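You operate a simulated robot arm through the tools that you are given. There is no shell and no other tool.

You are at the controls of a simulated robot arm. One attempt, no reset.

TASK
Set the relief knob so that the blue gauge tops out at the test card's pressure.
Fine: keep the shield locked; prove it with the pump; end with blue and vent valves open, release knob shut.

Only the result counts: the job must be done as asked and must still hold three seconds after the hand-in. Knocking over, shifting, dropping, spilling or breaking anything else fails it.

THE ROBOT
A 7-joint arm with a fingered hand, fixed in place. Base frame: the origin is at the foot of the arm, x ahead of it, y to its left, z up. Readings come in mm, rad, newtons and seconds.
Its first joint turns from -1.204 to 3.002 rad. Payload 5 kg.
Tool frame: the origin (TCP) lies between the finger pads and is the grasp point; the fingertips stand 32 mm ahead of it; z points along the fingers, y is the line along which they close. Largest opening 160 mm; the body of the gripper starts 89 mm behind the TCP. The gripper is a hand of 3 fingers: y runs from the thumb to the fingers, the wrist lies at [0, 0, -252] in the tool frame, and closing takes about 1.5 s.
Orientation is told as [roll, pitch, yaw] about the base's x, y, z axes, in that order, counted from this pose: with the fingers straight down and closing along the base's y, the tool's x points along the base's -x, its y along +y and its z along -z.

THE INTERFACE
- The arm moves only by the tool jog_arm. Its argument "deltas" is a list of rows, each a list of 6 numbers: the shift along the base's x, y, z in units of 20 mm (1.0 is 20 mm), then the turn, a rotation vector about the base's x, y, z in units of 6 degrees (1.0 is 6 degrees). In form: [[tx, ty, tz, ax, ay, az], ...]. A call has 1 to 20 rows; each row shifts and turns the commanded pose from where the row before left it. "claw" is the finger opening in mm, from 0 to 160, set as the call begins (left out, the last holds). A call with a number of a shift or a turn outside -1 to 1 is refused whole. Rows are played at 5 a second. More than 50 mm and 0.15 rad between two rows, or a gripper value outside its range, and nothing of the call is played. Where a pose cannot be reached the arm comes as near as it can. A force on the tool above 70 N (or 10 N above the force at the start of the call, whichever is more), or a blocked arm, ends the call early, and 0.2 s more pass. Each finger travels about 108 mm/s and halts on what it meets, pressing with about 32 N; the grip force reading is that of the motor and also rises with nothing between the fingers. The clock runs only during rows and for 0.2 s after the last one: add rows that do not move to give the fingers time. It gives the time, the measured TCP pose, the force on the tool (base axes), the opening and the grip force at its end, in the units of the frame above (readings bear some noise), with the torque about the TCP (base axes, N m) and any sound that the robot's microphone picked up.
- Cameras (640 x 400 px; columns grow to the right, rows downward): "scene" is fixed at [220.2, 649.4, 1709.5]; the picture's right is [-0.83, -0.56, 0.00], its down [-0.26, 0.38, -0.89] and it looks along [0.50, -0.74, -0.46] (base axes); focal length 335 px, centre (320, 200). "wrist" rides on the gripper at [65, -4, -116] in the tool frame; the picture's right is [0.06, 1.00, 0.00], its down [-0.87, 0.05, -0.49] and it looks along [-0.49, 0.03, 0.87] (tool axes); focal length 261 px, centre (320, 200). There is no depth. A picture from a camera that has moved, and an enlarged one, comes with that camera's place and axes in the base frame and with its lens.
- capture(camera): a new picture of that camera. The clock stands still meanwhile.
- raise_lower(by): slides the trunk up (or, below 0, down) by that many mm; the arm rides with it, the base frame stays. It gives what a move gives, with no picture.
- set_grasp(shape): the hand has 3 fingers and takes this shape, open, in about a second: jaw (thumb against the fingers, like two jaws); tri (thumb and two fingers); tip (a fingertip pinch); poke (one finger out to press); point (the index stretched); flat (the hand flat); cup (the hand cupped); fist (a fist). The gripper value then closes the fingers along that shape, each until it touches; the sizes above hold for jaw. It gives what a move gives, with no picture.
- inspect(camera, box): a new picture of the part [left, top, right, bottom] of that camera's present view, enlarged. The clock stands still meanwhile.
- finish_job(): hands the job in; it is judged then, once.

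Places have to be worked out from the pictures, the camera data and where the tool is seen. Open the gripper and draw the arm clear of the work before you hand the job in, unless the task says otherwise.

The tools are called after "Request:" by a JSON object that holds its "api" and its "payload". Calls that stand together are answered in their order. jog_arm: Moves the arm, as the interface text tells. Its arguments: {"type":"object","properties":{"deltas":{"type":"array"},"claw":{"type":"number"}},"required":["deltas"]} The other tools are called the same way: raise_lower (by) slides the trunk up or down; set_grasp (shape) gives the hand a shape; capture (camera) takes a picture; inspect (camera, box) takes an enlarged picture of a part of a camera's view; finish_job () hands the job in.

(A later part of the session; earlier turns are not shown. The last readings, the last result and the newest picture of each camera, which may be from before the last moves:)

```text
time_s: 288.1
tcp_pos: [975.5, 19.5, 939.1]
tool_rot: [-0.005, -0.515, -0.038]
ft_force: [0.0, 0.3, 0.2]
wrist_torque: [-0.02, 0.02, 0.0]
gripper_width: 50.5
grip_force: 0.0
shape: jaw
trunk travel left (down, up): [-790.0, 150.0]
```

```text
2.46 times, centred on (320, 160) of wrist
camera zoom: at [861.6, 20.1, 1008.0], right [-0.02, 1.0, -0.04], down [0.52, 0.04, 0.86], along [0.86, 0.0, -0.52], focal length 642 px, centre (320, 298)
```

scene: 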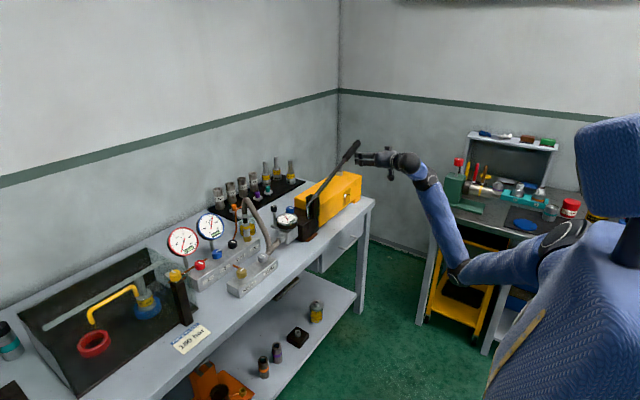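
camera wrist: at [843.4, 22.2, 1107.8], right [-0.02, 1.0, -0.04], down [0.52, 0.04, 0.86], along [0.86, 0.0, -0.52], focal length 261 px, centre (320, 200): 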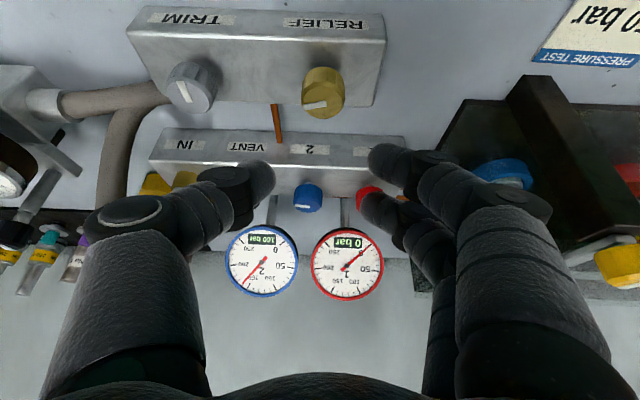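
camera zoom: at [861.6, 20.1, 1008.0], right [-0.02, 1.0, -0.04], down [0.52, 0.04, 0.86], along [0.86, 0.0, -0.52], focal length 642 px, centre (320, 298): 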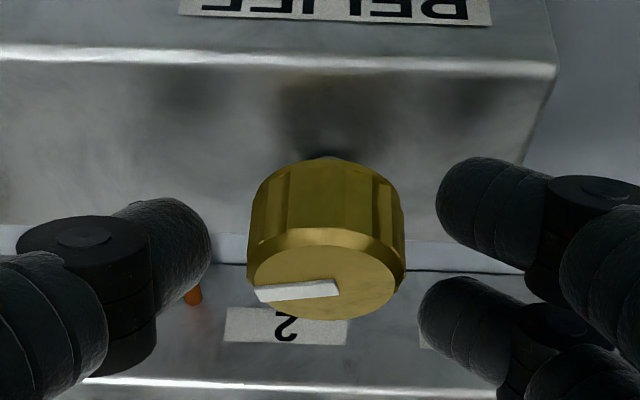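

Pointer ~97°. Grip and turn clockwise 6°, then watch the gauge.

Request:
{"api": "jog_arm", "payload": {"deltas": [[0, 0, 0, 0, 0, 0], [0, 0, 0, 0, 0, 0], [0, 0, 0, 0, 0, 0], [0, 0, 0, 0, 0, 0], [0.003, 0.034, 0, 0, 0, -1], [0, 0, 0, 0, 0, 0], [0, 0, 0, 0, 0, 0], [0, 0, 0, 0, 0, 0]], "claw": 20}}

Request:
{"api": "inspect", "payload": {"camera": "scene", "box": [185, 205, 235, 240]}}

Request:
{"api": "inspect", "payload": {"camera": "wrist", "box": [190, 80, 450, 240]}}

```text
time_s: 289.9
tcp_pos: [974.6, 20.2, 941.4]
tool_rot: [-0.005, -0.515, -0.141]
ft_force: [-0.5, -0.4, -0.9]
wrist_torque: [0.04, 0.08, 0.04]
gripper_width: 25.9
grip_force: 32.5
shape: jaw
trunk travel left (down, up): [-790.0, 150.0]
```

```text
11.43 times, centred on (210, 222) of scene
camera zoom: at [220.2, 649.4, 1709.5], right [-0.83, -0.56, 0.0], down [-0.26, 0.38, -0.89], along [0.5, -0.74, -0.46], focal length 3828 px, centre (1577, -57)
```

zoom: 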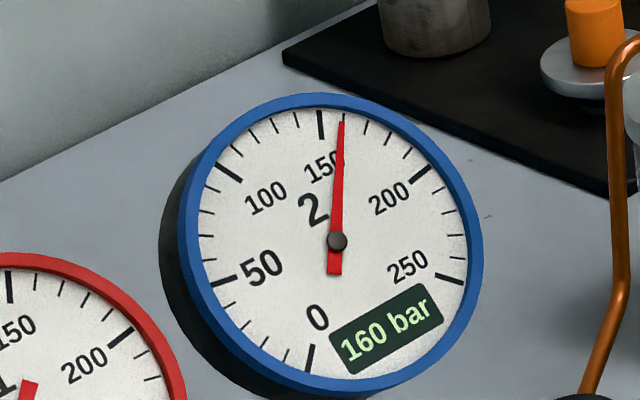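

```text
2.46 times, centred on (320, 160) of wrist
camera zoom: at [862.0, 33.0, 1008.3], right [0.09, 1.0, -0.03], down [0.52, -0.02, 0.86], along [0.85, -0.09, -0.52], focal length 642 px, centre (320, 298)
```

zoom: 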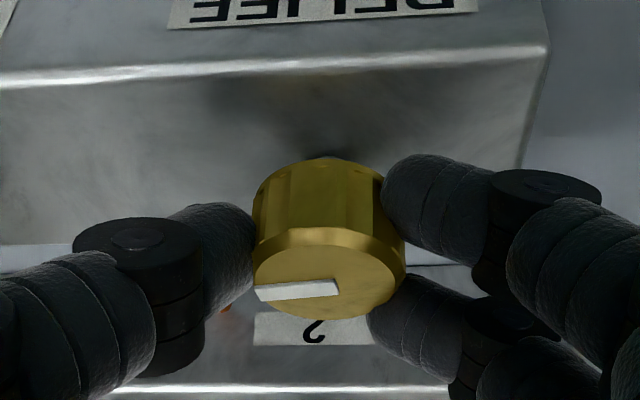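

The needle moves continuously: about 159 now (was ~161.5). Turn another 12° clockwise.

Request:
{"api": "jog_arm", "payload": {"deltas": [[0.006, 0.034, 0, 0, 0, -1], [0.01, 0.033, 0, 0, 0, -1], [0, 0, 0, 0, 0, 0], [0, 0, 0, 0, 0, 0], [0, 0, 0, 0, 0, 0]]}}

Request:
{"api": "inspect", "payload": {"camera": "scene", "box": [185, 205, 235, 240]}}

Request:
{"api": "inspect", "payload": {"camera": "wrist", "box": [190, 80, 450, 240]}}

```text
time_s: 291.1
tcp_pos: [974.8, 22.4, 939.8]
tool_rot: [-0.005, -0.516, -0.349]
ft_force: [-6.4, 0.2, -3.0]
wrist_torque: [0.09, 0.15, 0.0]
gripper_width: 25.7
grip_force: 32.0
shape: jaw
trunk travel left (down, up): [-790.0, 150.0]
```

```text
11.43 times, centred on (210, 222) of scene
camera zoom: at [220.2, 649.4, 1709.5], right [-0.83, -0.56, 0.0], down [-0.26, 0.38, -0.89], along [0.5, -0.74, -0.46], focal length 3828 px, centre (1577, -57)
```

zoom: 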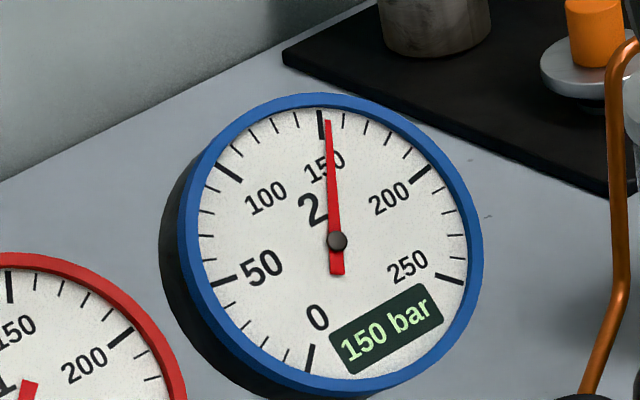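

```text
2.46 times, centred on (320, 160) of wrist
camera zoom: at [867.5, 58.4, 1008.3], right [0.29, 0.96, -0.04], down [0.5, -0.12, 0.86], along [0.81, -0.27, -0.52], focal length 642 px, centre (320, 298)
```

zoom: 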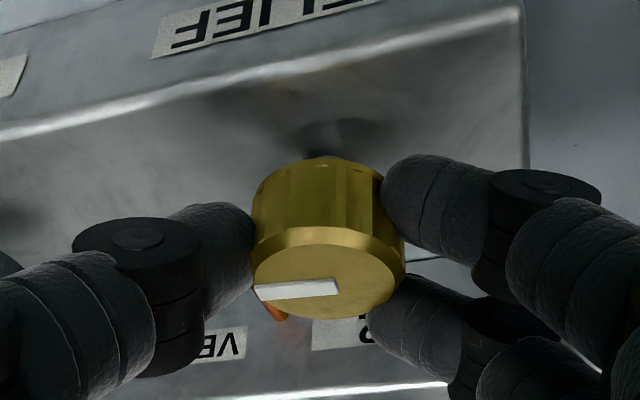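

Display 150, needle slightly above the 150 tick (≈152.5). Zoom in for a finer reading.

Request:
{"api": "inspect", "payload": {"camera": "scene", "box": [203, 210, 219, 220]}}

```text
16.00 times, centred on (211, 215) of scene
camera zoom: at [220.2, 649.4, 1709.5], right [-0.83, -0.56, 0.0], down [-0.26, 0.38, -0.89], along [0.5, -0.74, -0.46], focal length 5359 px, centre (2064, -40)
```

zoom: 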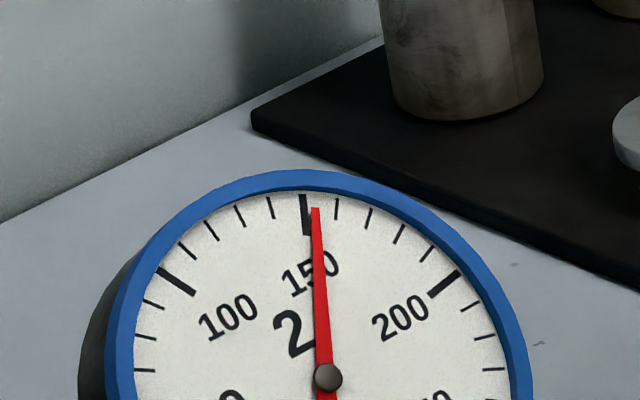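

Needle reads ≈152.7 bar after parallax. Turn ~4.5° more clockwise to reach 150.

Request:
{"api": "jog_arm", "payload": {"deltas": [[0.009, 0.024, 0, 0, 0, -0.72], [0, 0, 0, 0, 0, 0], [0, 0, 0, 0, 0, 0], [0, 0, 0, 0, 0, 0]]}}

Request:
{"api": "inspect", "payload": {"camera": "scene", "box": [203, 210, 219, 220]}}

Request:
{"api": "inspect", "payload": {"camera": "scene", "box": [203, 221, 219, 231]}}

```text
time_s: 292.1
tcp_pos: [976.1, 21.9, 940.4]
tool_rot: [-0.004, -0.515, -0.425]
ft_force: [-2.7, 1.1, 1.2]
wrist_torque: [0.08, 0.08, -0.02]
gripper_width: 25.9
grip_force: 32.3
shape: jaw
trunk travel left (down, up): [-790.0, 150.0]
```

```text
16.00 times, centred on (211, 215) of scene
camera zoom: at [220.2, 649.4, 1709.5], right [-0.83, -0.56, 0.0], down [-0.26, 0.38, -0.89], along [0.5, -0.74, -0.46], focal length 5359 px, centre (2064, -40)
```

zoom: 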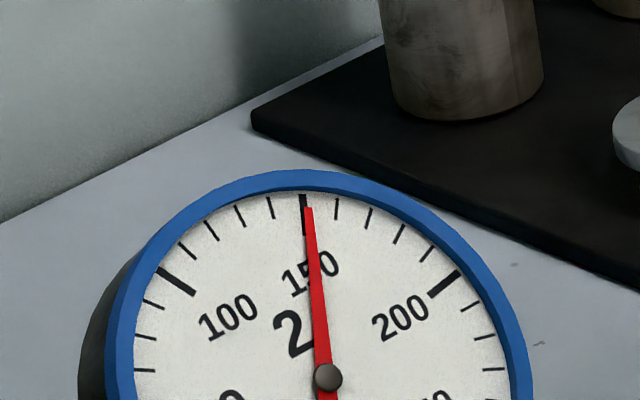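

```text
16.00 times, centred on (211, 226) of scene
camera zoom: at [220.2, 649.4, 1709.5], right [-0.83, -0.56, 0.0], down [-0.26, 0.38, -0.89], along [0.5, -0.74, -0.46], focal length 5359 px, centre (2064, -216)
```

zoom: 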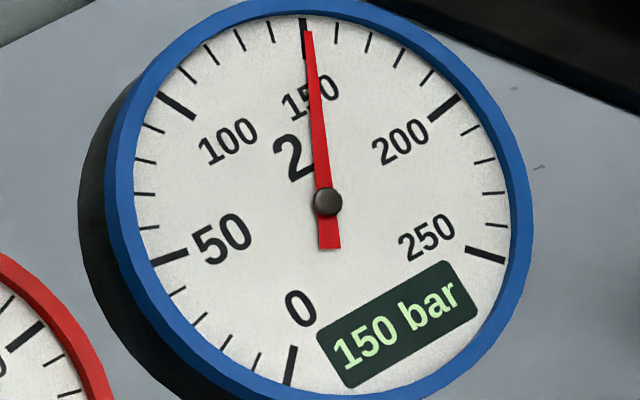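

Needle now on the 150 mark (≈150.3), display 150. Open and lift off, then check that it holds.

Request:
{"api": "jog_arm", "payload": {"deltas": [[0, 0, 0, 0, 0, 0], [0, 0, 0, 0, 0, 0], [0, 0, 0, 0, 0, 0], [0, 0, 0.3, 0, 0, 0], [0, 0, 0.8, 0, 0, 0], [0, 0, 1, 0, 0, 0], [-0.5, 0, 1, 0, 0, 1], [-1, 0, 0.5, 0, 0, 1], [-1, -0.3, 0.5, 0, 0, 1], [-1, -0.5, 0.5, 0, 0, 1], [-1, -0.5, 0.5, 0, 0, 0.1], [-1, -0.5, 0.5, 0, 0, 0]], "claw": 50}}

Request:
{"api": "inspect", "payload": {"camera": "scene", "box": [203, 221, 219, 231]}}

Request:
{"api": "inspect", "payload": {"camera": "scene", "box": [180, 230, 280, 300]}}

```text
time_s: 294.7
tcp_pos: [864.1, -13.1, 1052.4]
tool_rot: [-0.005, -0.514, 0.005]
ft_force: [-0.7, -0.3, -0.4]
wrist_torque: [0.0, 0.02, 0.0]
gripper_width: 49.8
grip_force: 0.1
shape: jaw
trunk travel left (down, up): [-790.0, 150.0]
```

```text
16.00 times, centred on (211, 226) of scene
camera zoom: at [220.2, 649.4, 1709.5], right [-0.83, -0.56, 0.0], down [-0.26, 0.38, -0.89], along [0.5, -0.74, -0.46], focal length 5359 px, centre (2064, -216)
```

zoom: 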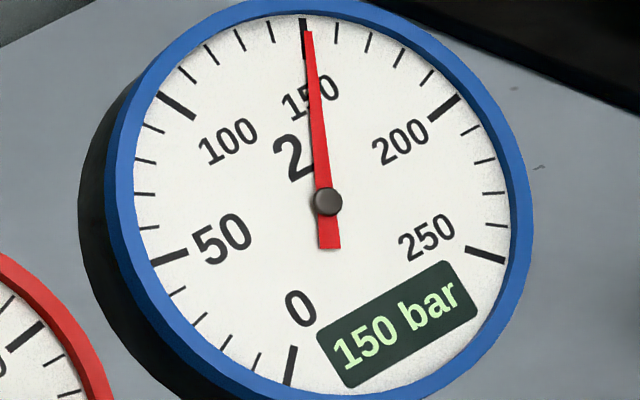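

```text
5.71 times, centred on (230, 265) of scene
camera zoom: at [220.2, 649.4, 1709.5], right [-0.83, -0.56, 0.0], down [-0.26, 0.38, -0.89], along [0.5, -0.74, -0.46], focal length 1914 px, centre (834, -171)
```

zoom: 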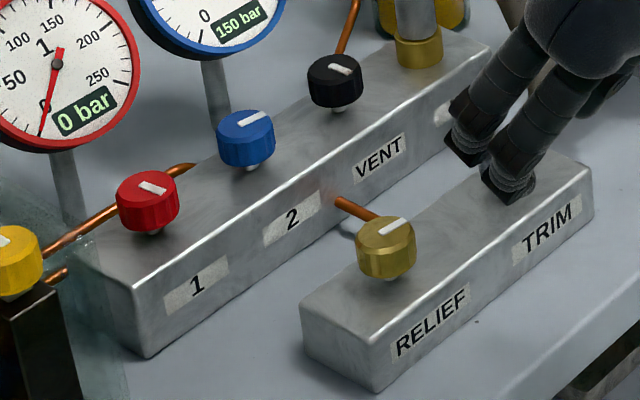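

Holding at 150. Now prove it with the pump: same path to the lever.

Request:
{"api": "jog_arm", "payload": {"deltas": [[-1, 0, 1, 0, 0, 0], [-1, -0.5, 1, 0, 0, 0], [-1, -1, 1, 0, -0.6, 0], [-1, -1, 1, 0, -0.6, 0], [-1, -1, 1, 0, -0.6, 0], [-0.5, -1, 1, 0, -0.6, 0], [-0.5, -1, 1, 0, -0.6, 0], [0, -1, 1, 0, -0.6, 0], [0, -1, 1, 0, -0.6, 0], [0, -1, 1, 0, -0.6, 0], [0, -1, 1, 0, -0.6, 0], [0, -1, 1, 0, -0.6, 0], [0, -1, 1, 0, -0.6, 0], [0, -1, 1, 0, -0.7, 0], [0, -1, 1, 0, -0.7, 0], [0, -1, 1, 0, 0, 0]], "claw": 90}}

Request:
{"api": "jog_arm", "payload": {"deltas": [[0, -1, 0, 0, 0, -0.65], [0, -1, 0, 0, 0, -0.65], [0, -1, 0, 0, 0, -0.65], [0, -1, 0, 0, 0, -0.65], [0, -1, 0, 0, 0, -0.65], [0, -1, 0, 0, 0, -0.65], [0, -1, 0, 0, 0, -0.65], [0, -1, 0, 0, 0, -0.65], [0, -1, 0, 0, 0, -0.15]]}}

Request:
{"api": "raise_lower", "payload": {"by": -170}}

Request:
{"api": "capture", "payload": {"camera": "scene"}}

```text
time_s: 298.1
tcp_pos: [745.6, -304.3, 1372.0]
tool_rot: [-0.019, -1.354, 0.017]
ft_force: [-1.2, 0.4, 0.4]
wrist_torque: [0.02, -0.01, 0.01]
gripper_width: 89.4
grip_force: 0.0
shape: jaw
trunk travel left (down, up): [-790.0, 150.0]
```

```text
time_s: 300.1
tcp_pos: [762.1, -494.0, 1378.2]
tool_rot: [-0.011, -1.348, -0.545]
ft_force: [1.3, 1.2, -1.3]
wrist_torque: [-0.02, 0.01, -0.04]
gripper_width: 89.6
grip_force: 0.1
shape: jaw
out of reach, approached as far as the arm can: row 8
trunk travel left (down, up): [-790.0, 150.0]
```

```text
time_s: 302.0
tcp_pos: [760.5, -493.4, 1208.1]
tool_rot: [-0.012, -1.349, -0.546]
ft_force: [-0.6, -0.7, -0.4]
wrist_torque: [0.01, -0.01, -0.02]
gripper_width: 89.6
grip_force: 0.0
shape: jaw
trunk travel left (down, up): [-620.0, 320.0]
```

```text
taken
```

scene: 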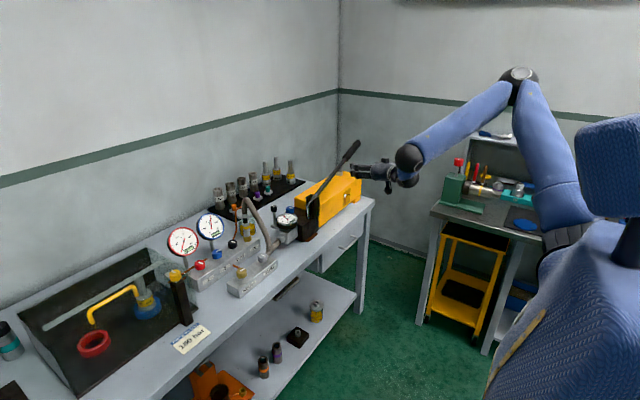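

Same posture as last time. Roll the hand and go to the lever pre-grasp.

Request:
{"api": "jog_arm", "payload": {"deltas": [[0, 0, 0, 0.833, -0.508, -0.22], [0, 0, 0, 0.833, -0.508, -0.22], [0, 0, 0, 0.833, -0.508, -0.22], [0, 0, 0, 0.833, -0.508, -0.22], [0, 0, 0, 0.833, -0.508, -0.22], [0, 0, 0, 0.833, -0.508, -0.22], [0, 0, 0, 0.833, -0.508, -0.22], [0, 0, 0, 0.833, -0.508, -0.22], [0, 0, 0, 0.833, -0.508, -0.22], [0, 0, 0, 0.833, -0.508, -0.22], [0, 0, 0, 0.833, -0.508, -0.22], [0, 0, 0, 0.833, -0.508, -0.22], [0, 0, 0, 0.833, -0.508, -0.22], [0, 0, 0, 0.833, -0.508, -0.22], [0, 0, 0, 0.833, -0.508, -0.22]]}}

Request:
{"api": "jog_arm", "payload": {"deltas": [[0.63, -0.99, -0.17, 0, 0, 0], [0.63, -0.99, -0.17, 0, 0, 0], [0.63, -0.99, -0.17, 0, 0, 0], [0.63, -0.99, -0.17, 0, 0, 0], [0.63, -0.99, -0.17, 0, 0, 0], [0.63, -0.99, -0.17, 0, 0, 0], [0.63, -0.99, -0.17, 0, 0, 0], [0.63, -0.99, -0.17, 0, 0, 0], [0.63, -0.99, -0.17, 0, 0, 0], [0.63, -0.99, -0.17, 0, 0, 0]]}}

Request:
{"api": "capture", "payload": {"camera": "wrist"}}

```text
time_s: 305.2
tcp_pos: [783.1, -546.7, 1215.4]
tool_rot: [1.338, 0.002, -2.111]
ft_force: [0.5, 0.7, -1.0]
wrist_torque: [0.0, 0.02, 0.02]
gripper_width: 89.4
grip_force: 0.0
shape: jaw
out of reach, approached as far as the arm can: row 11, 12, 13, 14, 15
trunk travel left (down, up): [-620.0, 320.0]
```

```text
time_s: 307.4
tcp_pos: [910.1, -743.5, 1179.9]
tool_rot: [1.338, -0.002, -2.12]
ft_force: [0.8, 0.1, -0.4]
wrist_torque: [-0.01, -0.06, 0.0]
gripper_width: 89.3
grip_force: 0.0
shape: jaw
trunk travel left (down, up): [-620.0, 320.0]
```

```text
taken
camera wrist: at [847.3, -627.8, 1201.8], right [0.23, -0.07, 0.97], down [-0.85, -0.5, 0.17], along [0.47, -0.86, -0.17], focal length 261 px, centre (320, 200)
```

wrist: 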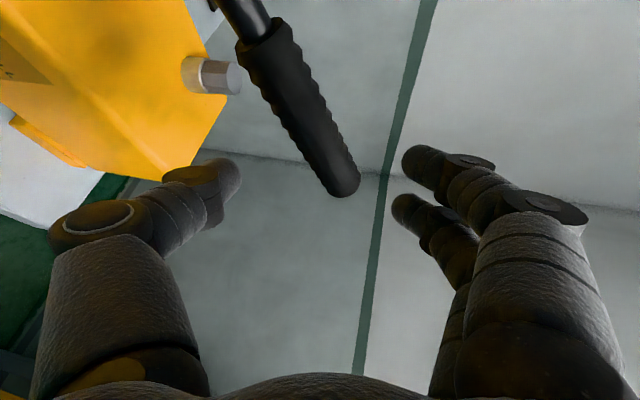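

Aligned as before. Advance onto the handle and close loosely.

Request:
{"api": "jog_arm", "payload": {"deltas": [[0.94, -0.3, -0.33, 0, 0, 0], [0.94, -0.3, -0.33, 0, 0, 0], [0.94, -0.3, -0.33, 0, 0, 0], [0.88, -0.3, -0.3, 0, 0, 0]]}}

Request:
{"api": "jog_arm", "payload": {"deltas": [[0, 0, 0, 0, 0, 0], [0, 0, 0, 0, 0, 0], [0, 0, 0, 0, 0, 0]], "claw": 50}}

Request:
{"api": "capture", "payload": {"camera": "wrist"}}

```text
time_s: 308.4
tcp_pos: [983.2, -767.3, 1154.0]
tool_rot: [1.341, 0.0, -2.119]
ft_force: [0.2, -0.3, 0.7]
wrist_torque: [0.0, 0.01, -0.01]
gripper_width: 89.7
grip_force: 0.2
shape: jaw
trunk travel left (down, up): [-620.0, 320.0]
```

```text
time_s: 309.2
tcp_pos: [982.4, -765.1, 1155.2]
tool_rot: [1.339, 0.001, -2.117]
ft_force: [0.1, -1.2, 1.8]
wrist_torque: [-0.07, -0.03, -0.02]
gripper_width: 51.5
grip_force: 0.0
shape: jaw
trunk travel left (down, up): [-620.0, 320.0]
```

```text
taken
camera wrist: at [921.0, -650.9, 1177.8], right [0.23, -0.07, 0.97], down [-0.85, -0.5, 0.17], along [0.47, -0.86, -0.17], focal length 261 px, centre (320, 200)
```

wrist: 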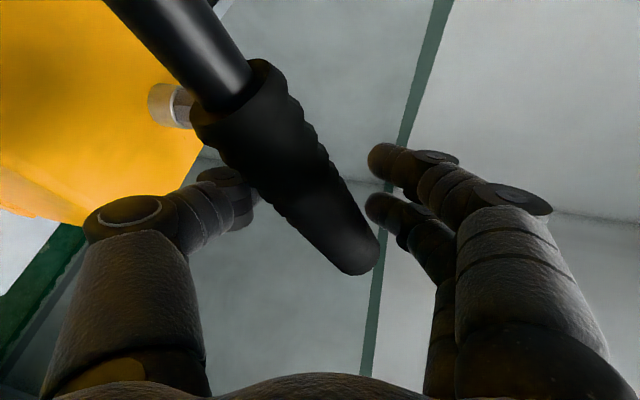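

Two full strokes to prove the top-out, then read the blue gauge.

Request:
{"api": "jog_arm", "payload": {"deltas": [[0, -0.18, -1, 0, 0, 0], [0, -0.16, -1, 0, 0, 0], [0, -0.14, -1, 0, 0, 0], [0, -0.12, -1, 0, 0, 0], [0, -0.1, -1, 0, 0, 0], [0, 0, -0.1, 0, 0, 0], [0, 0.02, 0.9, 0, 0, 0], [0, 0.1, 0.9, 0, 0, 0], [0, 0.12, 0.9, 0, 0, 0], [0, 0.14, 0.9, 0, 0, 0], [0, 0.16, 0.9, 0, 0, 0], [0, 0.16, 0.6, 0, 0, 0], [0, -0.18, -1, 0, 0, 0], [0, -0.16, -1, 0, 0, 0], [0, -0.14, -1, 0, 0, 0], [0, -0.12, -1, 0, 0, 0], [0, -0.1, -1, 0, 0, 0], [0, 0, -0.1, 0, 0, 0]], "claw": 50}}

Request:
{"api": "inspect", "payload": {"camera": "scene", "box": [203, 221, 219, 231]}}

Request:
{"api": "inspect", "payload": {"camera": "scene", "box": [240, 110, 400, 240]}}

```text
time_s: 313.0
tcp_pos: [983.5, -781.7, 1056.3]
tool_rot: [1.34, 0.0, -2.119]
ft_force: [-2.3, 3.0, 5.8]
wrist_torque: [-0.31, -0.23, -0.05]
gripper_width: 54.4
grip_force: 0.1
shape: jaw
trunk travel left (down, up): [-620.0, 320.0]
```

```text
16.00 times, centred on (211, 226) of scene
camera zoom: at [220.2, 649.4, 1709.5], right [-0.83, -0.56, 0.0], down [-0.26, 0.38, -0.89], along [0.5, -0.74, -0.46], focal length 5359 px, centre (2064, -216)
```

zoom: 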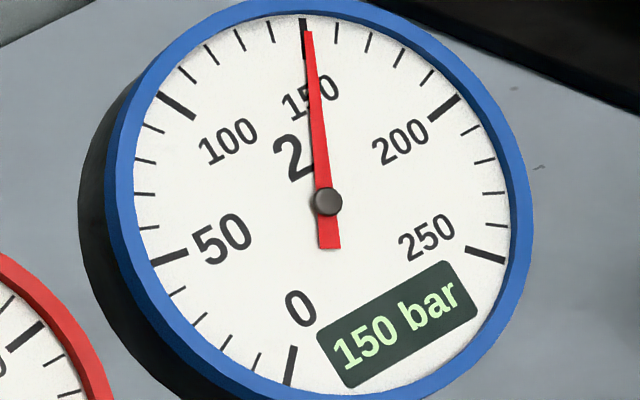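

```text
3.08 times, centred on (320, 175) of scene
camera zoom: at [220.2, 649.4, 1709.5], right [-0.83, -0.56, 0.0], down [-0.26, 0.38, -0.89], along [0.5, -0.74, -0.46], focal length 1031 px, centre (320, 277)
```

zoom: 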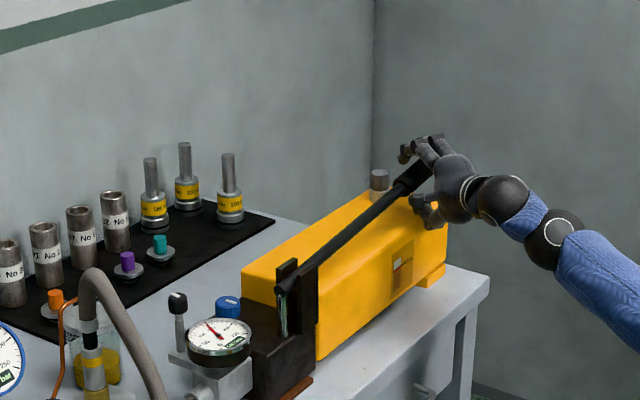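

Blue tops out at 150 bar under the pump — proven. Now withdraw from the lever and return (same safe sequence) to open VENT.

Request:
{"api": "jog_arm", "payload": {"deltas": [[0, 0, 0.3, 0, 0, 0], [0, 0, 0, 0, 0, 0], [-0.9, 0.17, 0.27, 0, 0, 0], [-0.94, 0.17, 0.5, 0, 0, 0], [-0.94, 0.17, 1, 0, 0, 0], [-0.94, 0.17, 1, 0, 0, 0], [-0.63, 0.99, 1, 0, 0, 0], [-0.63, 0.99, 1, 0, 0, 0], [-0.63, 0.99, 1, 0, 0, 0], [-0.63, 0.99, 1, 0, 0, 0], [-0.63, 0.99, 0.7, 0, 0, 0], [-0.63, 0.99, 0.5, 0, 0, 0], [-0.63, 0.99, 0.3, 0, 0, 0], [-0.63, 0.99, 0.3, 0, 0, 0], [-0.63, 0.99, 0, 0, 0, 0], [-0.63, 0.99, 0, 0, 0, 0]], "claw": 90}}

Request:
{"api": "jog_arm", "payload": {"deltas": [[0, 0, 0, -0.83, 0.51, 0.225], [0, 0, 0, -0.83, 0.51, 0.225], [0, 0, 0, -0.83, 0.51, 0.225], [0, 0, 0, -0.83, 0.51, 0.225], [0, 0, 0, -0.83, 0.51, 0.225], [0, 0, 0, -0.83, 0.51, 0.225], [0, 0, 0, -0.83, 0.51, 0.225], [0, 0, 0, -0.83, 0.51, 0.225], [0, 0, 0, -0.83, 0.51, 0.225], [0, 0, 0, -0.83, 0.51, 0.225], [0, 0, 0, -0.83, 0.51, 0.225], [0, 0, 0, -0.83, 0.51, 0.225], [0, 0, 0, -0.83, 0.51, 0.225], [0, 0, 0, -0.83, 0.51, 0.225], [0, 0, 0, -0.83, 0.51, 0.225]]}}

Request:
{"api": "jog_arm", "payload": {"deltas": [[-1, 0.5, -0.5, 0, 0, 0], [-1, 0.5, -0.5, 0, 0, 0], [-1, 0.5, -0.5, 0, 0, 0], [-1, 0.5, -1, 0, 0, 0], [-1, 0.5, -1, 0, 0, 0], [-1, 0.5, -1, 0, 0, 0], [-1, 0.5, -1, 0, 0, 0], [-0.5, 0.5, -1, 0, 0, 0], [0, 0.5, -1, 0, 0, 0], [0, 0.5, -1, 0, 0, 0]], "claw": 60}}

Request:
{"api": "capture", "payload": {"camera": "scene"}}

```text
time_s: 316.4
tcp_pos: [782.0, -569.3, 1231.2]
tool_rot: [1.34, 0.001, -2.119]
ft_force: [-0.3, 0.0, 0.2]
wrist_torque: [0.03, 0.01, 0.01]
gripper_width: 90.0
grip_force: 0.1
shape: jaw
trunk travel left (down, up): [-620.0, 320.0]
```

```text
time_s: 319.6
tcp_pos: [783.8, -568.2, 1230.0]
tool_rot: [-0.011, -1.341, -0.541]
ft_force: [0.0, 0.1, 0.6]
wrist_torque: [0.0, 0.01, 0.02]
gripper_width: 90.1
grip_force: 0.1
shape: jaw
trunk travel left (down, up): [-620.0, 320.0]
```

```text
time_s: 321.8
tcp_pos: [657.8, -477.3, 1059.8]
tool_rot: [-0.01, -1.34, -0.545]
ft_force: [-0.7, 0.9, -0.8]
wrist_torque: [-0.04, 0.0, -0.02]
gripper_width: 59.8
grip_force: 0.0
shape: jaw
out of reach, approached as far as the arm can: row 7, 8
trunk travel left (down, up): [-620.0, 320.0]
```

```text
taken
```

scene: 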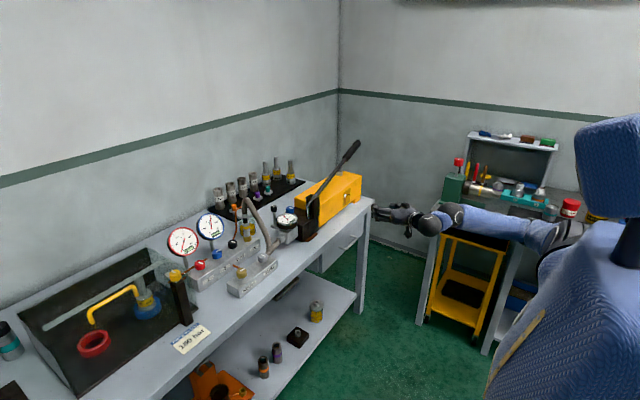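

Same as before. Raise the trunk while bringing the hand low, then go to the front with a 45° tilt.

Request:
{"api": "raise_lower", "payload": {"by": 320}}

Request:
{"api": "jog_arm", "payload": {"deltas": [[0, 0, -1, 0, 0, 0], [0, 0, -1, 0, 0, 0], [0, 0, -1, 0, 0, 0], [0, 0, -1, 0, 0, 0], [0, 0, -1, 0, 0, 0], [0, 0, -1, 0, 0, 0], [0, 0, -1, 0, 0, 0], [0, 0, -1, 0, 0, 0], [0, 0, -1, 0, 0, 0], [0, 0, -1, 0, 0, 0], [0, 0, -1, 0, 0, 0], [0, 0, -1, 0, 0, 0], [0, 0, -1, 0, 0, 0], [0, 0, -1, 0, 0, 0], [0, 0, -1, 0, 0, 0], [0, 0, -1, 0, 0, 0]]}}

Request:
{"api": "jog_arm", "payload": {"deltas": [[0, 0.5, 0, 0, 0, 0.9], [0, 0.5, 0, 0, 0, 0.9], [0, 0.5, 0, 0, 0, 0.9], [0, 0.8, 0, 0, 0, 0.9], [0.3, 1, 0.3, 0, 0, 0.9], [0.5, 1, 0.5, 0, 0, 0.7], [0.7, 1, 0.5, 0, 0.9, 0], [0.7, 1, 0.5, 0, 0.9, 0], [0.7, 1, 0.8, 0, 0.9, 0], [0.7, 1, 0.8, 0, 0.9, 0], [0.7, 1, 0.8, 0, 0.9, 0], [0.7, 1, 0.8, 0, 0.8, 0], [0.7, 1, 0.8, 0, 0, 0], [0.7, 1, 0.8, 0, 0, 0], [0.7, 1, 0.3, 0, 0, 0], [0.7, 1, 0, 0, 0, 0], [0.7, 1, 0, 0, 0, 0], [0.7, 1, 0, 0, 0, 0]]}}

Request:
{"api": "inspect", "payload": {"camera": "scene", "box": [300, 0, 640, 300]}}

```text
time_s: 324.9
tcp_pos: [658.1, -477.4, 1380.4]
tool_rot: [-0.005, -1.341, -0.552]
ft_force: [0.3, 0.0, 0.6]
wrist_torque: [-0.03, -0.01, 0.01]
gripper_width: 59.9
grip_force: 0.1
shape: jaw
trunk travel left (down, up): [-940.0, 0.0]
```

```text
time_s: 328.4
tcp_pos: [658.8, -475.6, 1061.6]
tool_rot: [-0.008, -1.341, -0.549]
ft_force: [0.1, 0.2, -0.2]
wrist_torque: [-0.03, -0.02, 0.0]
gripper_width: 59.8
grip_force: 0.1
shape: jaw
trunk travel left (down, up): [-940.0, 0.0]
```

```text
time_s: 332.1
tcp_pos: [784.9, -69.9, 1196.2]
tool_rot: [-0.01, -0.786, -0.004]
ft_force: [0.2, 0.6, 0.5]
wrist_torque: [0.0, 0.02, -0.03]
gripper_width: 60.0
grip_force: 0.0
shape: jaw
out of reach, approached as far as the arm can: row 5, 6, 7, 8, 9, 10
trunk travel left (down, up): [-940.0, 0.0]
```

```text
1.33 times, centred on (470, 150) of scene
camera zoom: at [220.2, 649.4, 1709.5], right [-0.83, -0.56, 0.0], down [-0.26, 0.38, -0.89], along [0.5, -0.74, -0.46], focal length 447 px, centre (120, 267)
```

zoom: 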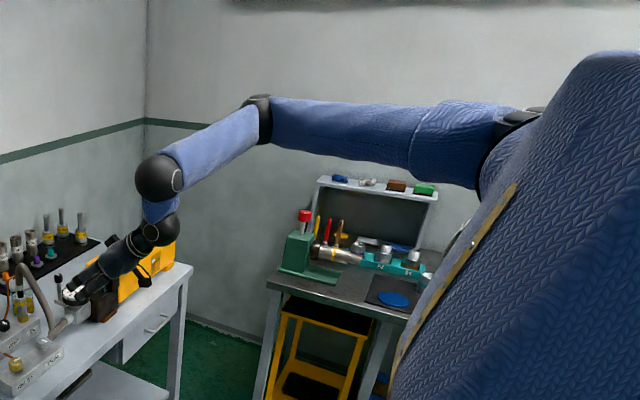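

Good posture. Lower the trunk in two steps (raising the hand in between) to the height used before for VENT.

Request:
{"api": "raise_lower", "payload": {"by": -150}}

Request:
{"api": "jog_arm", "payload": {"deltas": [[0, 0, 1, 0, 0, 0], [0, 0, 1, 0, 0, 0], [0, 0, 1, 0, 0, 0], [0, 0, 1, 0, 0, 0], [0, 0, 1, 0, 0, 0], [0, 0, 1, 0, 0, 0], [0, 0, 1, 0, 0, 0]], "claw": 46}}

Request:
{"api": "raise_lower", "payload": {"by": -170}}

Request:
{"api": "capture", "payload": {"camera": "scene"}}

```text
time_s: 333.9
tcp_pos: [784.0, -69.6, 1047.2]
tool_rot: [-0.008, -0.786, -0.001]
ft_force: [-0.2, 0.0, -0.2]
wrist_torque: [-0.01, 0.0, 0.0]
gripper_width: 59.9
grip_force: 0.0
shape: jaw
trunk travel left (down, up): [-790.0, 150.0]
```

```text
time_s: 335.5
tcp_pos: [783.2, -68.6, 1188.5]
tool_rot: [-0.011, -0.786, -0.001]
ft_force: [0.1, -0.2, 0.6]
wrist_torque: [0.03, -0.02, 0.01]
gripper_width: 46.6
grip_force: 0.1
shape: jaw
trunk travel left (down, up): [-790.0, 150.0]
```

```text
time_s: 337.4
tcp_pos: [783.0, -69.0, 1018.8]
tool_rot: [-0.007, -0.785, -0.002]
ft_force: [0.1, 0.7, 0.1]
wrist_torque: [0.0, 0.01, 0.0]
gripper_width: 46.1
grip_force: 0.1
shape: jaw
trunk travel left (down, up): [-620.0, 320.0]
```

```text
taken
```

scene: 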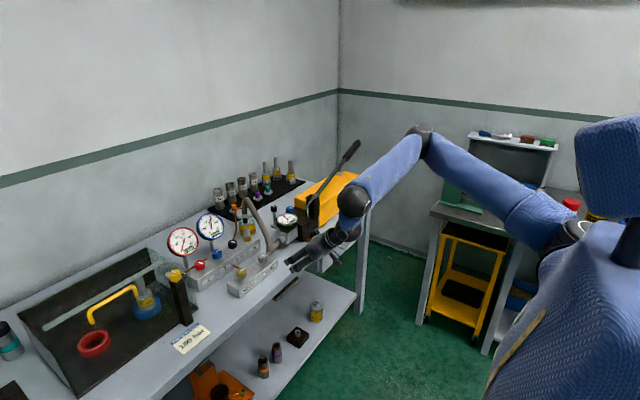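

Proceed forward above the blocks at z≈1090 with 30° tilt toward VENT's pre-grasp.

Request:
{"api": "jog_arm", "payload": {"deltas": [[0.5, 0.2, 1, 0, 0.5, 0], [0.5, 0.2, 1, 0, 0.5, 0], [1, 0.2, 0.8, 0, 0.5, 0], [1, 0.2, 0.8, 0, 0.5, 0], [1, 0.2, 0, 0, 0.5, 0], [1, 0, 0, 0, 0, 0], [1, 0, 0, 0, 0, 0], [1, 0, 0, 0, 0, 0], [1, 0, 0, 0, 0, 0], [1, 0, 0, 0, 0, 0], [1, 0, 0, 0, 0, 0], [1, 0, 0, 0, 0, 0]]}}

Request:
{"api": "capture", "payload": {"camera": "wrist"}}

Request:
{"api": "capture", "payload": {"camera": "scene"}}

```text
time_s: 340.0
tcp_pos: [1004.0, -47.2, 1091.8]
tool_rot: [-0.011, -0.525, -0.001]
ft_force: [0.1, 0.2, 0.4]
wrist_torque: [0.04, 0.02, 0.0]
gripper_width: 46.5
grip_force: 0.0
shape: jaw
trunk travel left (down, up): [-620.0, 320.0]
```

```text
taken
camera wrist: at [890.5, -50.6, 1157.1], right [-0.05, 1.0, -0.04], down [0.51, 0.06, 0.86], along [0.86, 0.02, -0.51], focal length 261 px, centre (320, 200)
```

wrist: 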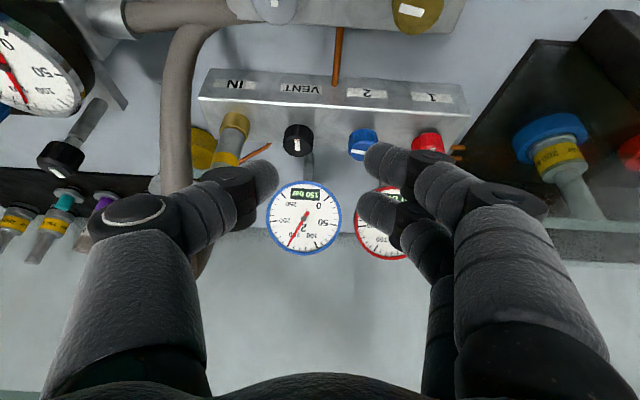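

```text
taken
```

scene: 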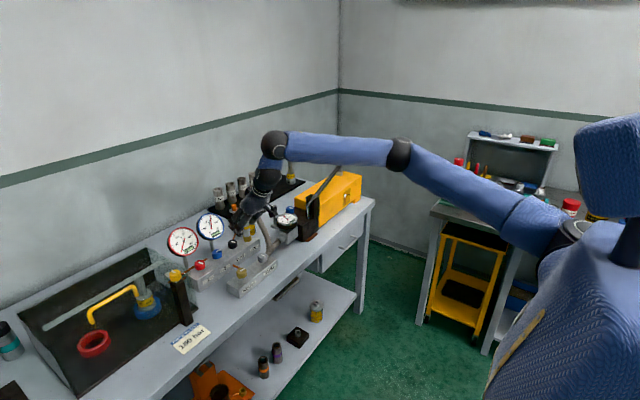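

Good. Continue down to the VENT pre-grasp via the same hose-clearing path.

Request:
{"api": "jog_arm", "payload": {"deltas": [[0.73, -0.05, -0.6, 0, 0, -0.2], [0.73, -0.05, -0.6, 0, 0, -0.2], [0.73, -0.1, -0.7, 0, 0, -0.2], [0.73, -0.1, -0.8, 0, 0, -0.2], [0.73, -0.1, -0.9, 0, 0, 0], [0.73, -0.1, -0.9, 0, 0, 0], [0.2, -0.35, -0.45, 0, 0, 0], [0.2, -0.35, -0.45, 0, 0, 0]], "claw": 46}}

Request:
{"api": "capture", "payload": {"camera": "wrist"}}

Request:
{"api": "inspect", "payload": {"camera": "scene", "box": [190, 200, 290, 270]}}

```text
time_s: 341.8
tcp_pos: [1100.1, -72.5, 981.3]
tool_rot: [-0.012, -0.523, -0.086]
ft_force: [-0.3, -1.0, -0.2]
wrist_torque: [-0.01, -0.01, 0.01]
gripper_width: 46.3
grip_force: 0.0
shape: jaw
trunk travel left (down, up): [-620.0, 320.0]
```

```text
taken
camera wrist: at [985.5, -66.4, 1048.2], right [0.04, 1.0, -0.04], down [0.51, 0.02, 0.86], along [0.86, -0.05, -0.51], focal length 261 px, centre (320, 200)
```

wrist: 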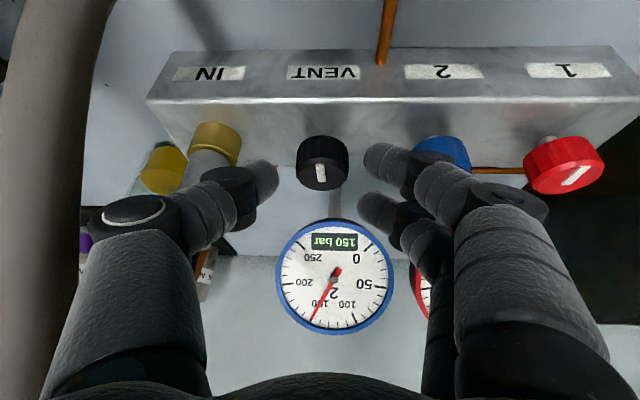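

```text
5.71 times, centred on (240, 235) of scene
camera zoom: at [220.2, 649.4, 1709.5], right [-0.83, -0.56, 0.0], down [-0.26, 0.38, -0.89], along [0.5, -0.74, -0.46], focal length 1914 px, centre (777, 0)
```

zoom: 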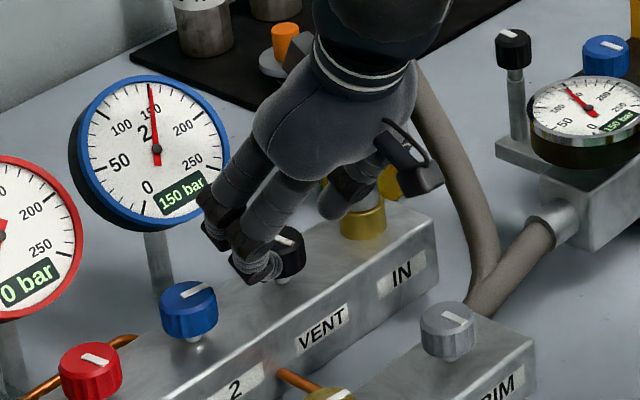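

Aligned with VENT. Descend onto it.

Request:
{"api": "jog_arm", "payload": {"deltas": [[0.21, -0.01, -0.37, 0, 0, 0], [0.21, -0.01, -0.37, 0, 0, 0], [0.21, -0.01, -0.37, 0, 0, 0], [0.2, -0.01, -0.36, 0, 0, 0]], "claw": 46}}

Request:
{"api": "inspect", "payload": {"camera": "wrist", "box": [200, 90, 440, 240]}}

```text
time_s: 342.8
tcp_pos: [1117.2, -72.9, 953.5]
tool_rot: [-0.01, -0.525, -0.085]
ft_force: [-0.5, 0.4, -0.4]
wrist_torque: [0.0, 0.01, 0.02]
gripper_width: 46.4
grip_force: 0.0
shape: jaw
trunk travel left (down, up): [-620.0, 320.0]
```

```text
2.67 times, centred on (320, 165) of wrist
camera zoom: at [1002.5, -66.9, 1020.1], right [0.04, 1.0, -0.04], down [0.51, 0.02, 0.86], along [0.86, -0.05, -0.51], focal length 695 px, centre (320, 293)
```

zoom: 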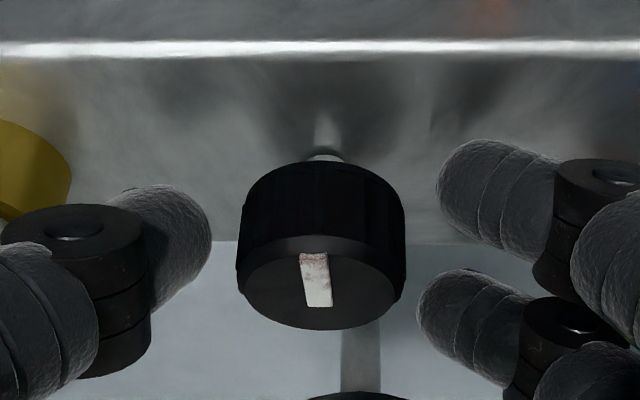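

No contact. Rotate the open hand clockwise around the knob to yaw ≈ -47°, ready for a counter-clockwise stroke.

Request:
{"api": "jog_arm", "payload": {"deltas": [[0.005, 0.034, 0, 0, 0, -1], [0.008, 0.033, 0, 0, 0, -1], [0.012, 0.032, 0, 0, 0, -1], [0.015, 0.031, 0, 0, 0, -1], [0.018, 0.029, 0, 0, 0, -1], [0.021, 0.027, 0, 0, 0, -1]], "claw": 44}}

Request:
{"api": "inspect", "payload": {"camera": "wrist", "box": [200, 90, 440, 240]}}

Request:
{"api": "inspect", "payload": {"camera": "scene", "box": [190, 210, 290, 280]}}

```text
time_s: 344.2
tcp_pos: [1116.8, -70.4, 953.5]
tool_rot: [-0.012, -0.526, -0.715]
ft_force: [-0.7, -3.3, 2.4]
wrist_torque: [0.14, -0.05, -0.01]
gripper_width: 43.0
grip_force: 0.0
shape: jaw
trunk travel left (down, up): [-620.0, 320.0]
```

```text
2.67 times, centred on (320, 165) of wrist
camera zoom: at [1028.8, 3.2, 1020.6], right [0.62, 0.79, -0.04], down [0.42, -0.29, 0.86], along [0.66, -0.55, -0.51], focal length 695 px, centre (320, 293)
```

zoom: 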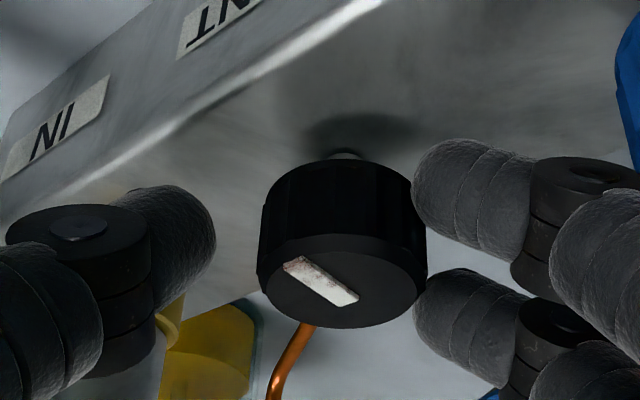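

```text
5.71 times, centred on (240, 245) of scene
camera zoom: at [220.2, 649.4, 1709.5], right [-0.83, -0.56, 0.0], down [-0.26, 0.38, -0.89], along [0.5, -0.74, -0.46], focal length 1914 px, centre (777, -57)
```

zoom: 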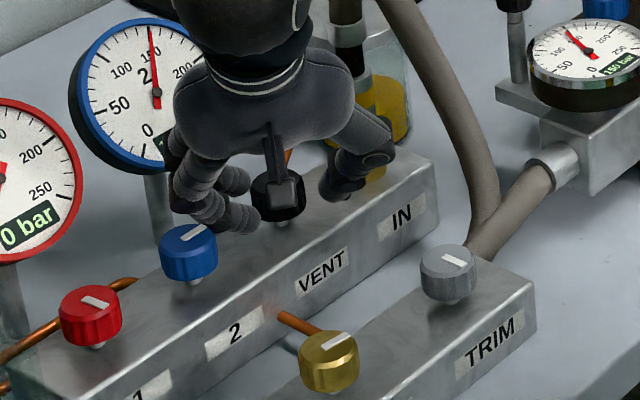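

Pointer still at -x. Grip and turn counter-clockwise 42°.

Request:
{"api": "jog_arm", "payload": {"deltas": [[0, 0, 0, 0, 0, 0], [0, 0, 0, 0, 0, 0], [0, 0, 0, 0, 0, 0], [0, 0, 0, 0, 0, 0], [-0.015, -0.035, 0, 0, 0, 1], [-0.01, -0.038, 0, 0, 0, 1], [-0.004, -0.04, 0, 0, 0, 1], [0, -0.04, 0, 0, 0, 1], [0.005, -0.04, 0, 0, 0, 1], [0.008, -0.04, 0, 0, 0, 1]], "claw": 20}}

Request:
{"api": "inspect", "payload": {"camera": "wrist", "box": [200, 90, 440, 240]}}

Request:
{"api": "inspect", "payload": {"camera": "scene", "box": [180, 200, 300, 280]}}

```text
time_s: 346.4
tcp_pos: [1116.6, -76.7, 952.6]
tool_rot: [-0.012, -0.524, -0.086]
ft_force: [-12.9, -5.1, -1.2]
wrist_torque: [-0.08, 0.32, -0.02]
gripper_width: 24.8
grip_force: 31.9
shape: jaw
trunk travel left (down, up): [-620.0, 320.0]
```

```text
2.67 times, centred on (320, 165) of wrist
camera zoom: at [1002.7, -69.5, 1019.7], right [0.04, 1.0, -0.04], down [0.51, 0.02, 0.86], along [0.86, -0.05, -0.51], focal length 695 px, centre (320, 293)
```

zoom: 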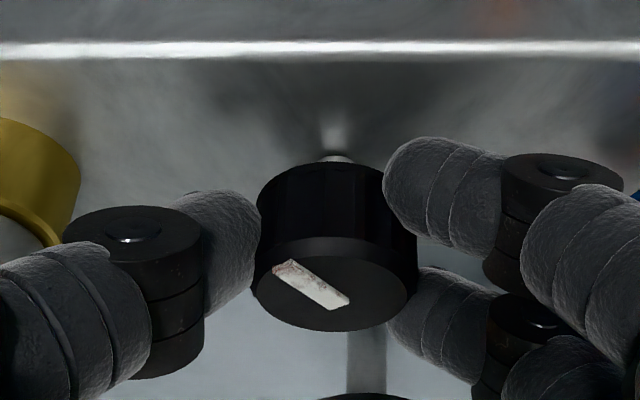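

```text
5.00 times, centred on (240, 240) of scene
camera zoom: at [220.2, 649.4, 1709.5], right [-0.83, -0.56, 0.0], down [-0.26, 0.38, -0.89], along [0.5, -0.74, -0.46], focal length 1675 px, centre (720, 0)
```

zoom: 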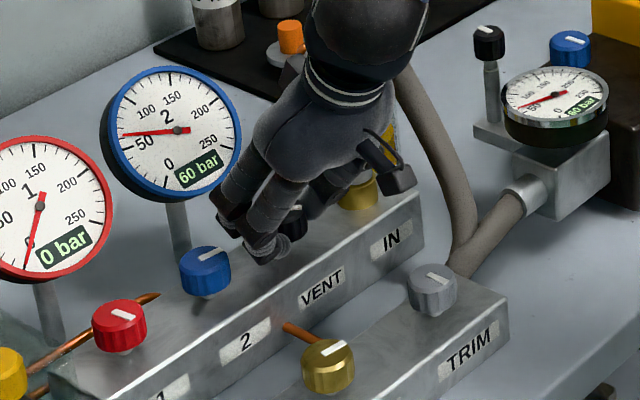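

The VENT is opening – pressure is dropping (60 bar). One more 6° step, then re-grip for the rest.

Request:
{"api": "jog_arm", "payload": {"deltas": [[0.01, -0.03, 0, 0, 0, 1]]}}

Request:
{"api": "jog_arm", "payload": {"deltas": [[0, 0, 0, 0, 0, 0], [0, 0, 0, 0, 0, 0], [0, 0, 0, 0, 0, 0]], "claw": 46}}

Request:
{"api": "inspect", "payload": {"camera": "wrist", "box": [200, 90, 440, 240]}}

Request:
{"api": "inspect", "payload": {"camera": "scene", "box": [180, 200, 300, 280]}}

```text
time_s: 346.8
tcp_pos: [1117.0, -77.7, 953.2]
tool_rot: [-0.01, -0.522, 0.02]
ft_force: [-15.0, -8.8, -3.8]
wrist_torque: [-0.21, 0.42, -0.11]
gripper_width: 25.0
grip_force: 32.2
shape: jaw
trunk travel left (down, up): [-620.0, 320.0]
```

```text
time_s: 347.6
tcp_pos: [1118.9, -75.7, 953.8]
tool_rot: [-0.009, -0.522, 0.019]
ft_force: [0.4, 0.6, -0.4]
wrist_torque: [-0.01, 0.02, 0.01]
gripper_width: 45.5
grip_force: 0.0
shape: jaw
trunk travel left (down, up): [-620.0, 320.0]
```

```text
2.67 times, centred on (320, 165) of wrist
camera zoom: at [1004.1, -80.3, 1020.0], right [-0.07, 1.0, -0.04], down [0.51, 0.07, 0.86], along [0.86, 0.04, -0.51], focal length 695 px, centre (320, 293)
```

zoom: 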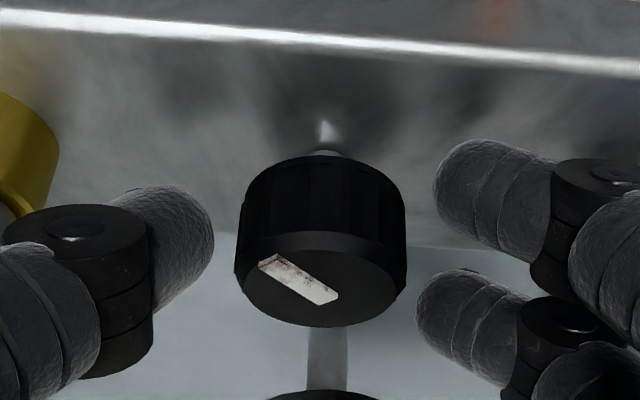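

```text
5.00 times, centred on (240, 240) of scene
camera zoom: at [220.2, 649.4, 1709.5], right [-0.83, -0.56, 0.0], down [-0.26, 0.38, -0.89], along [0.5, -0.74, -0.46], focal length 1675 px, centre (720, 0)
```

zoom: 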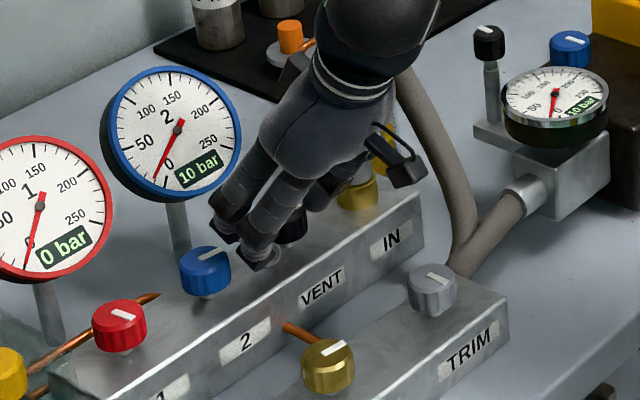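

Pressure nearly gone. VENT is ~45–50° open; rotate the open hand back to yaw -41° and take a second stroke.

Request:
{"api": "jog_arm", "payload": {"deltas": [[0.001, 0.034, 0, 0, 0, -1], [0.005, 0.034, 0, 0, 0, -1], [0.008, 0.033, 0, 0, 0, -1], [0.012, 0.032, 0, 0, 0, -1], [0.015, 0.031, 0, 0, 0, -1], [0.018, 0.029, 0, 0, 0, -1], [0.021, 0.027, 0, 0, 0, -1]], "claw": 46}}

Request:
{"api": "inspect", "payload": {"camera": "wrist", "box": [200, 90, 440, 240]}}

```text
time_s: 349.2
tcp_pos: [1119.3, -71.8, 953.8]
tool_rot: [-0.011, -0.525, -0.716]
ft_force: [-0.1, 0.1, 0.7]
wrist_torque: [0.04, -0.02, -0.06]
gripper_width: 45.3
grip_force: 0.0
shape: jaw
trunk travel left (down, up): [-620.0, 320.0]
```

```text
2.67 times, centred on (320, 165) of wrist
camera zoom: at [1030.8, 1.7, 1020.0], right [0.62, 0.79, -0.04], down [0.42, -0.29, 0.86], along [0.66, -0.55, -0.51], focal length 695 px, centre (320, 293)
```

zoom: 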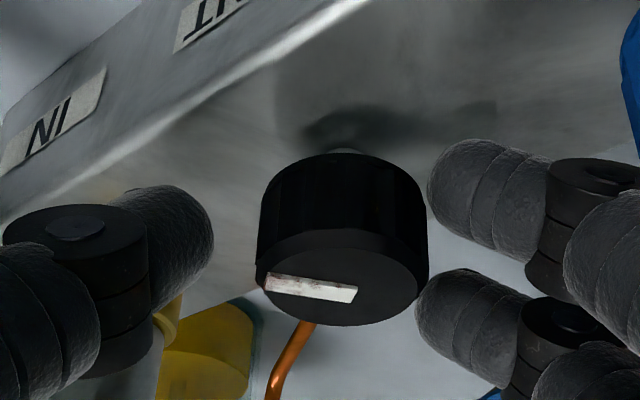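

Grip again and turn counter-clockwise 42°.

Request:
{"api": "jog_arm", "payload": {"deltas": [[0, 0, 0, 0, 0, 0], [0, 0, 0, 0, 0, 0], [0, 0, 0, 0, 0, 0], [0, 0, 0, 0, 0, 0], [-0.015, -0.035, 0, 0, 0, 1], [-0.01, -0.038, 0, 0, 0, 1], [-0.004, -0.04, 0, 0, 0, 1], [0, -0.04, 0, 0, 0, 1], [0.005, -0.04, 0, 0, 0, 1], [0.008, -0.04, 0, 0, 0, 1], [0.01, -0.03, 0, 0, 0, 1]], "claw": 20}}

Request:
{"api": "inspect", "payload": {"camera": "wrist", "box": [200, 90, 440, 240]}}

Request:
{"api": "inspect", "payload": {"camera": "scene", "box": [180, 200, 300, 280]}}

```text
time_s: 351.6
tcp_pos: [1120.2, -78.4, 951.9]
tool_rot: [-0.009, -0.523, 0.021]
ft_force: [3.0, -6.9, -1.9]
wrist_torque: [-0.15, 0.0, -0.11]
gripper_width: 25.3
grip_force: 32.6
shape: jaw
trunk travel left (down, up): [-620.0, 320.0]
```

```text
2.67 times, centred on (320, 165) of wrist
camera zoom: at [1005.5, -83.0, 1019.4], right [-0.07, 1.0, -0.04], down [0.51, 0.07, 0.86], along [0.86, 0.04, -0.51], focal length 695 px, centre (320, 293)
```

zoom: 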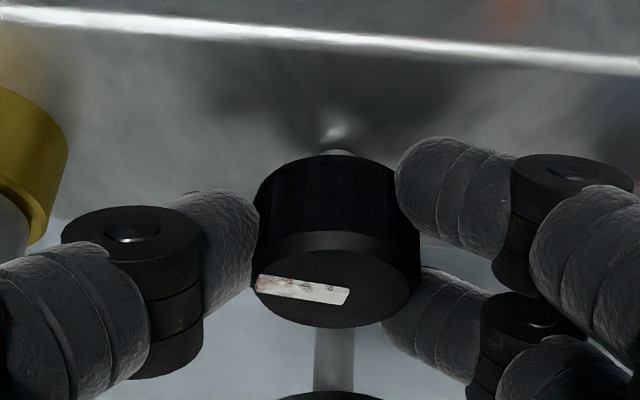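

```text
5.00 times, centred on (240, 240) of scene
camera zoom: at [220.2, 649.4, 1709.5], right [-0.83, -0.56, 0.0], down [-0.26, 0.38, -0.89], along [0.5, -0.74, -0.46], focal length 1675 px, centre (720, 0)
```

zoom: 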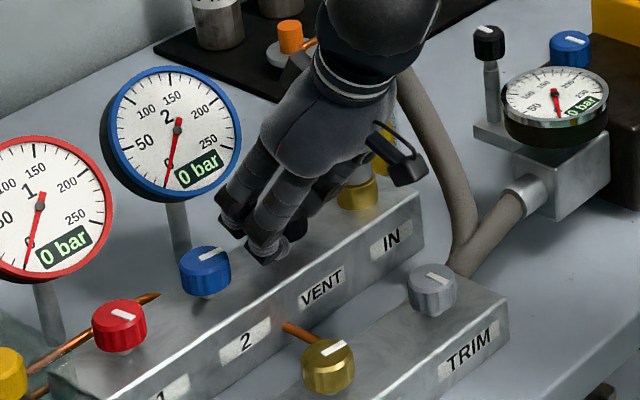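

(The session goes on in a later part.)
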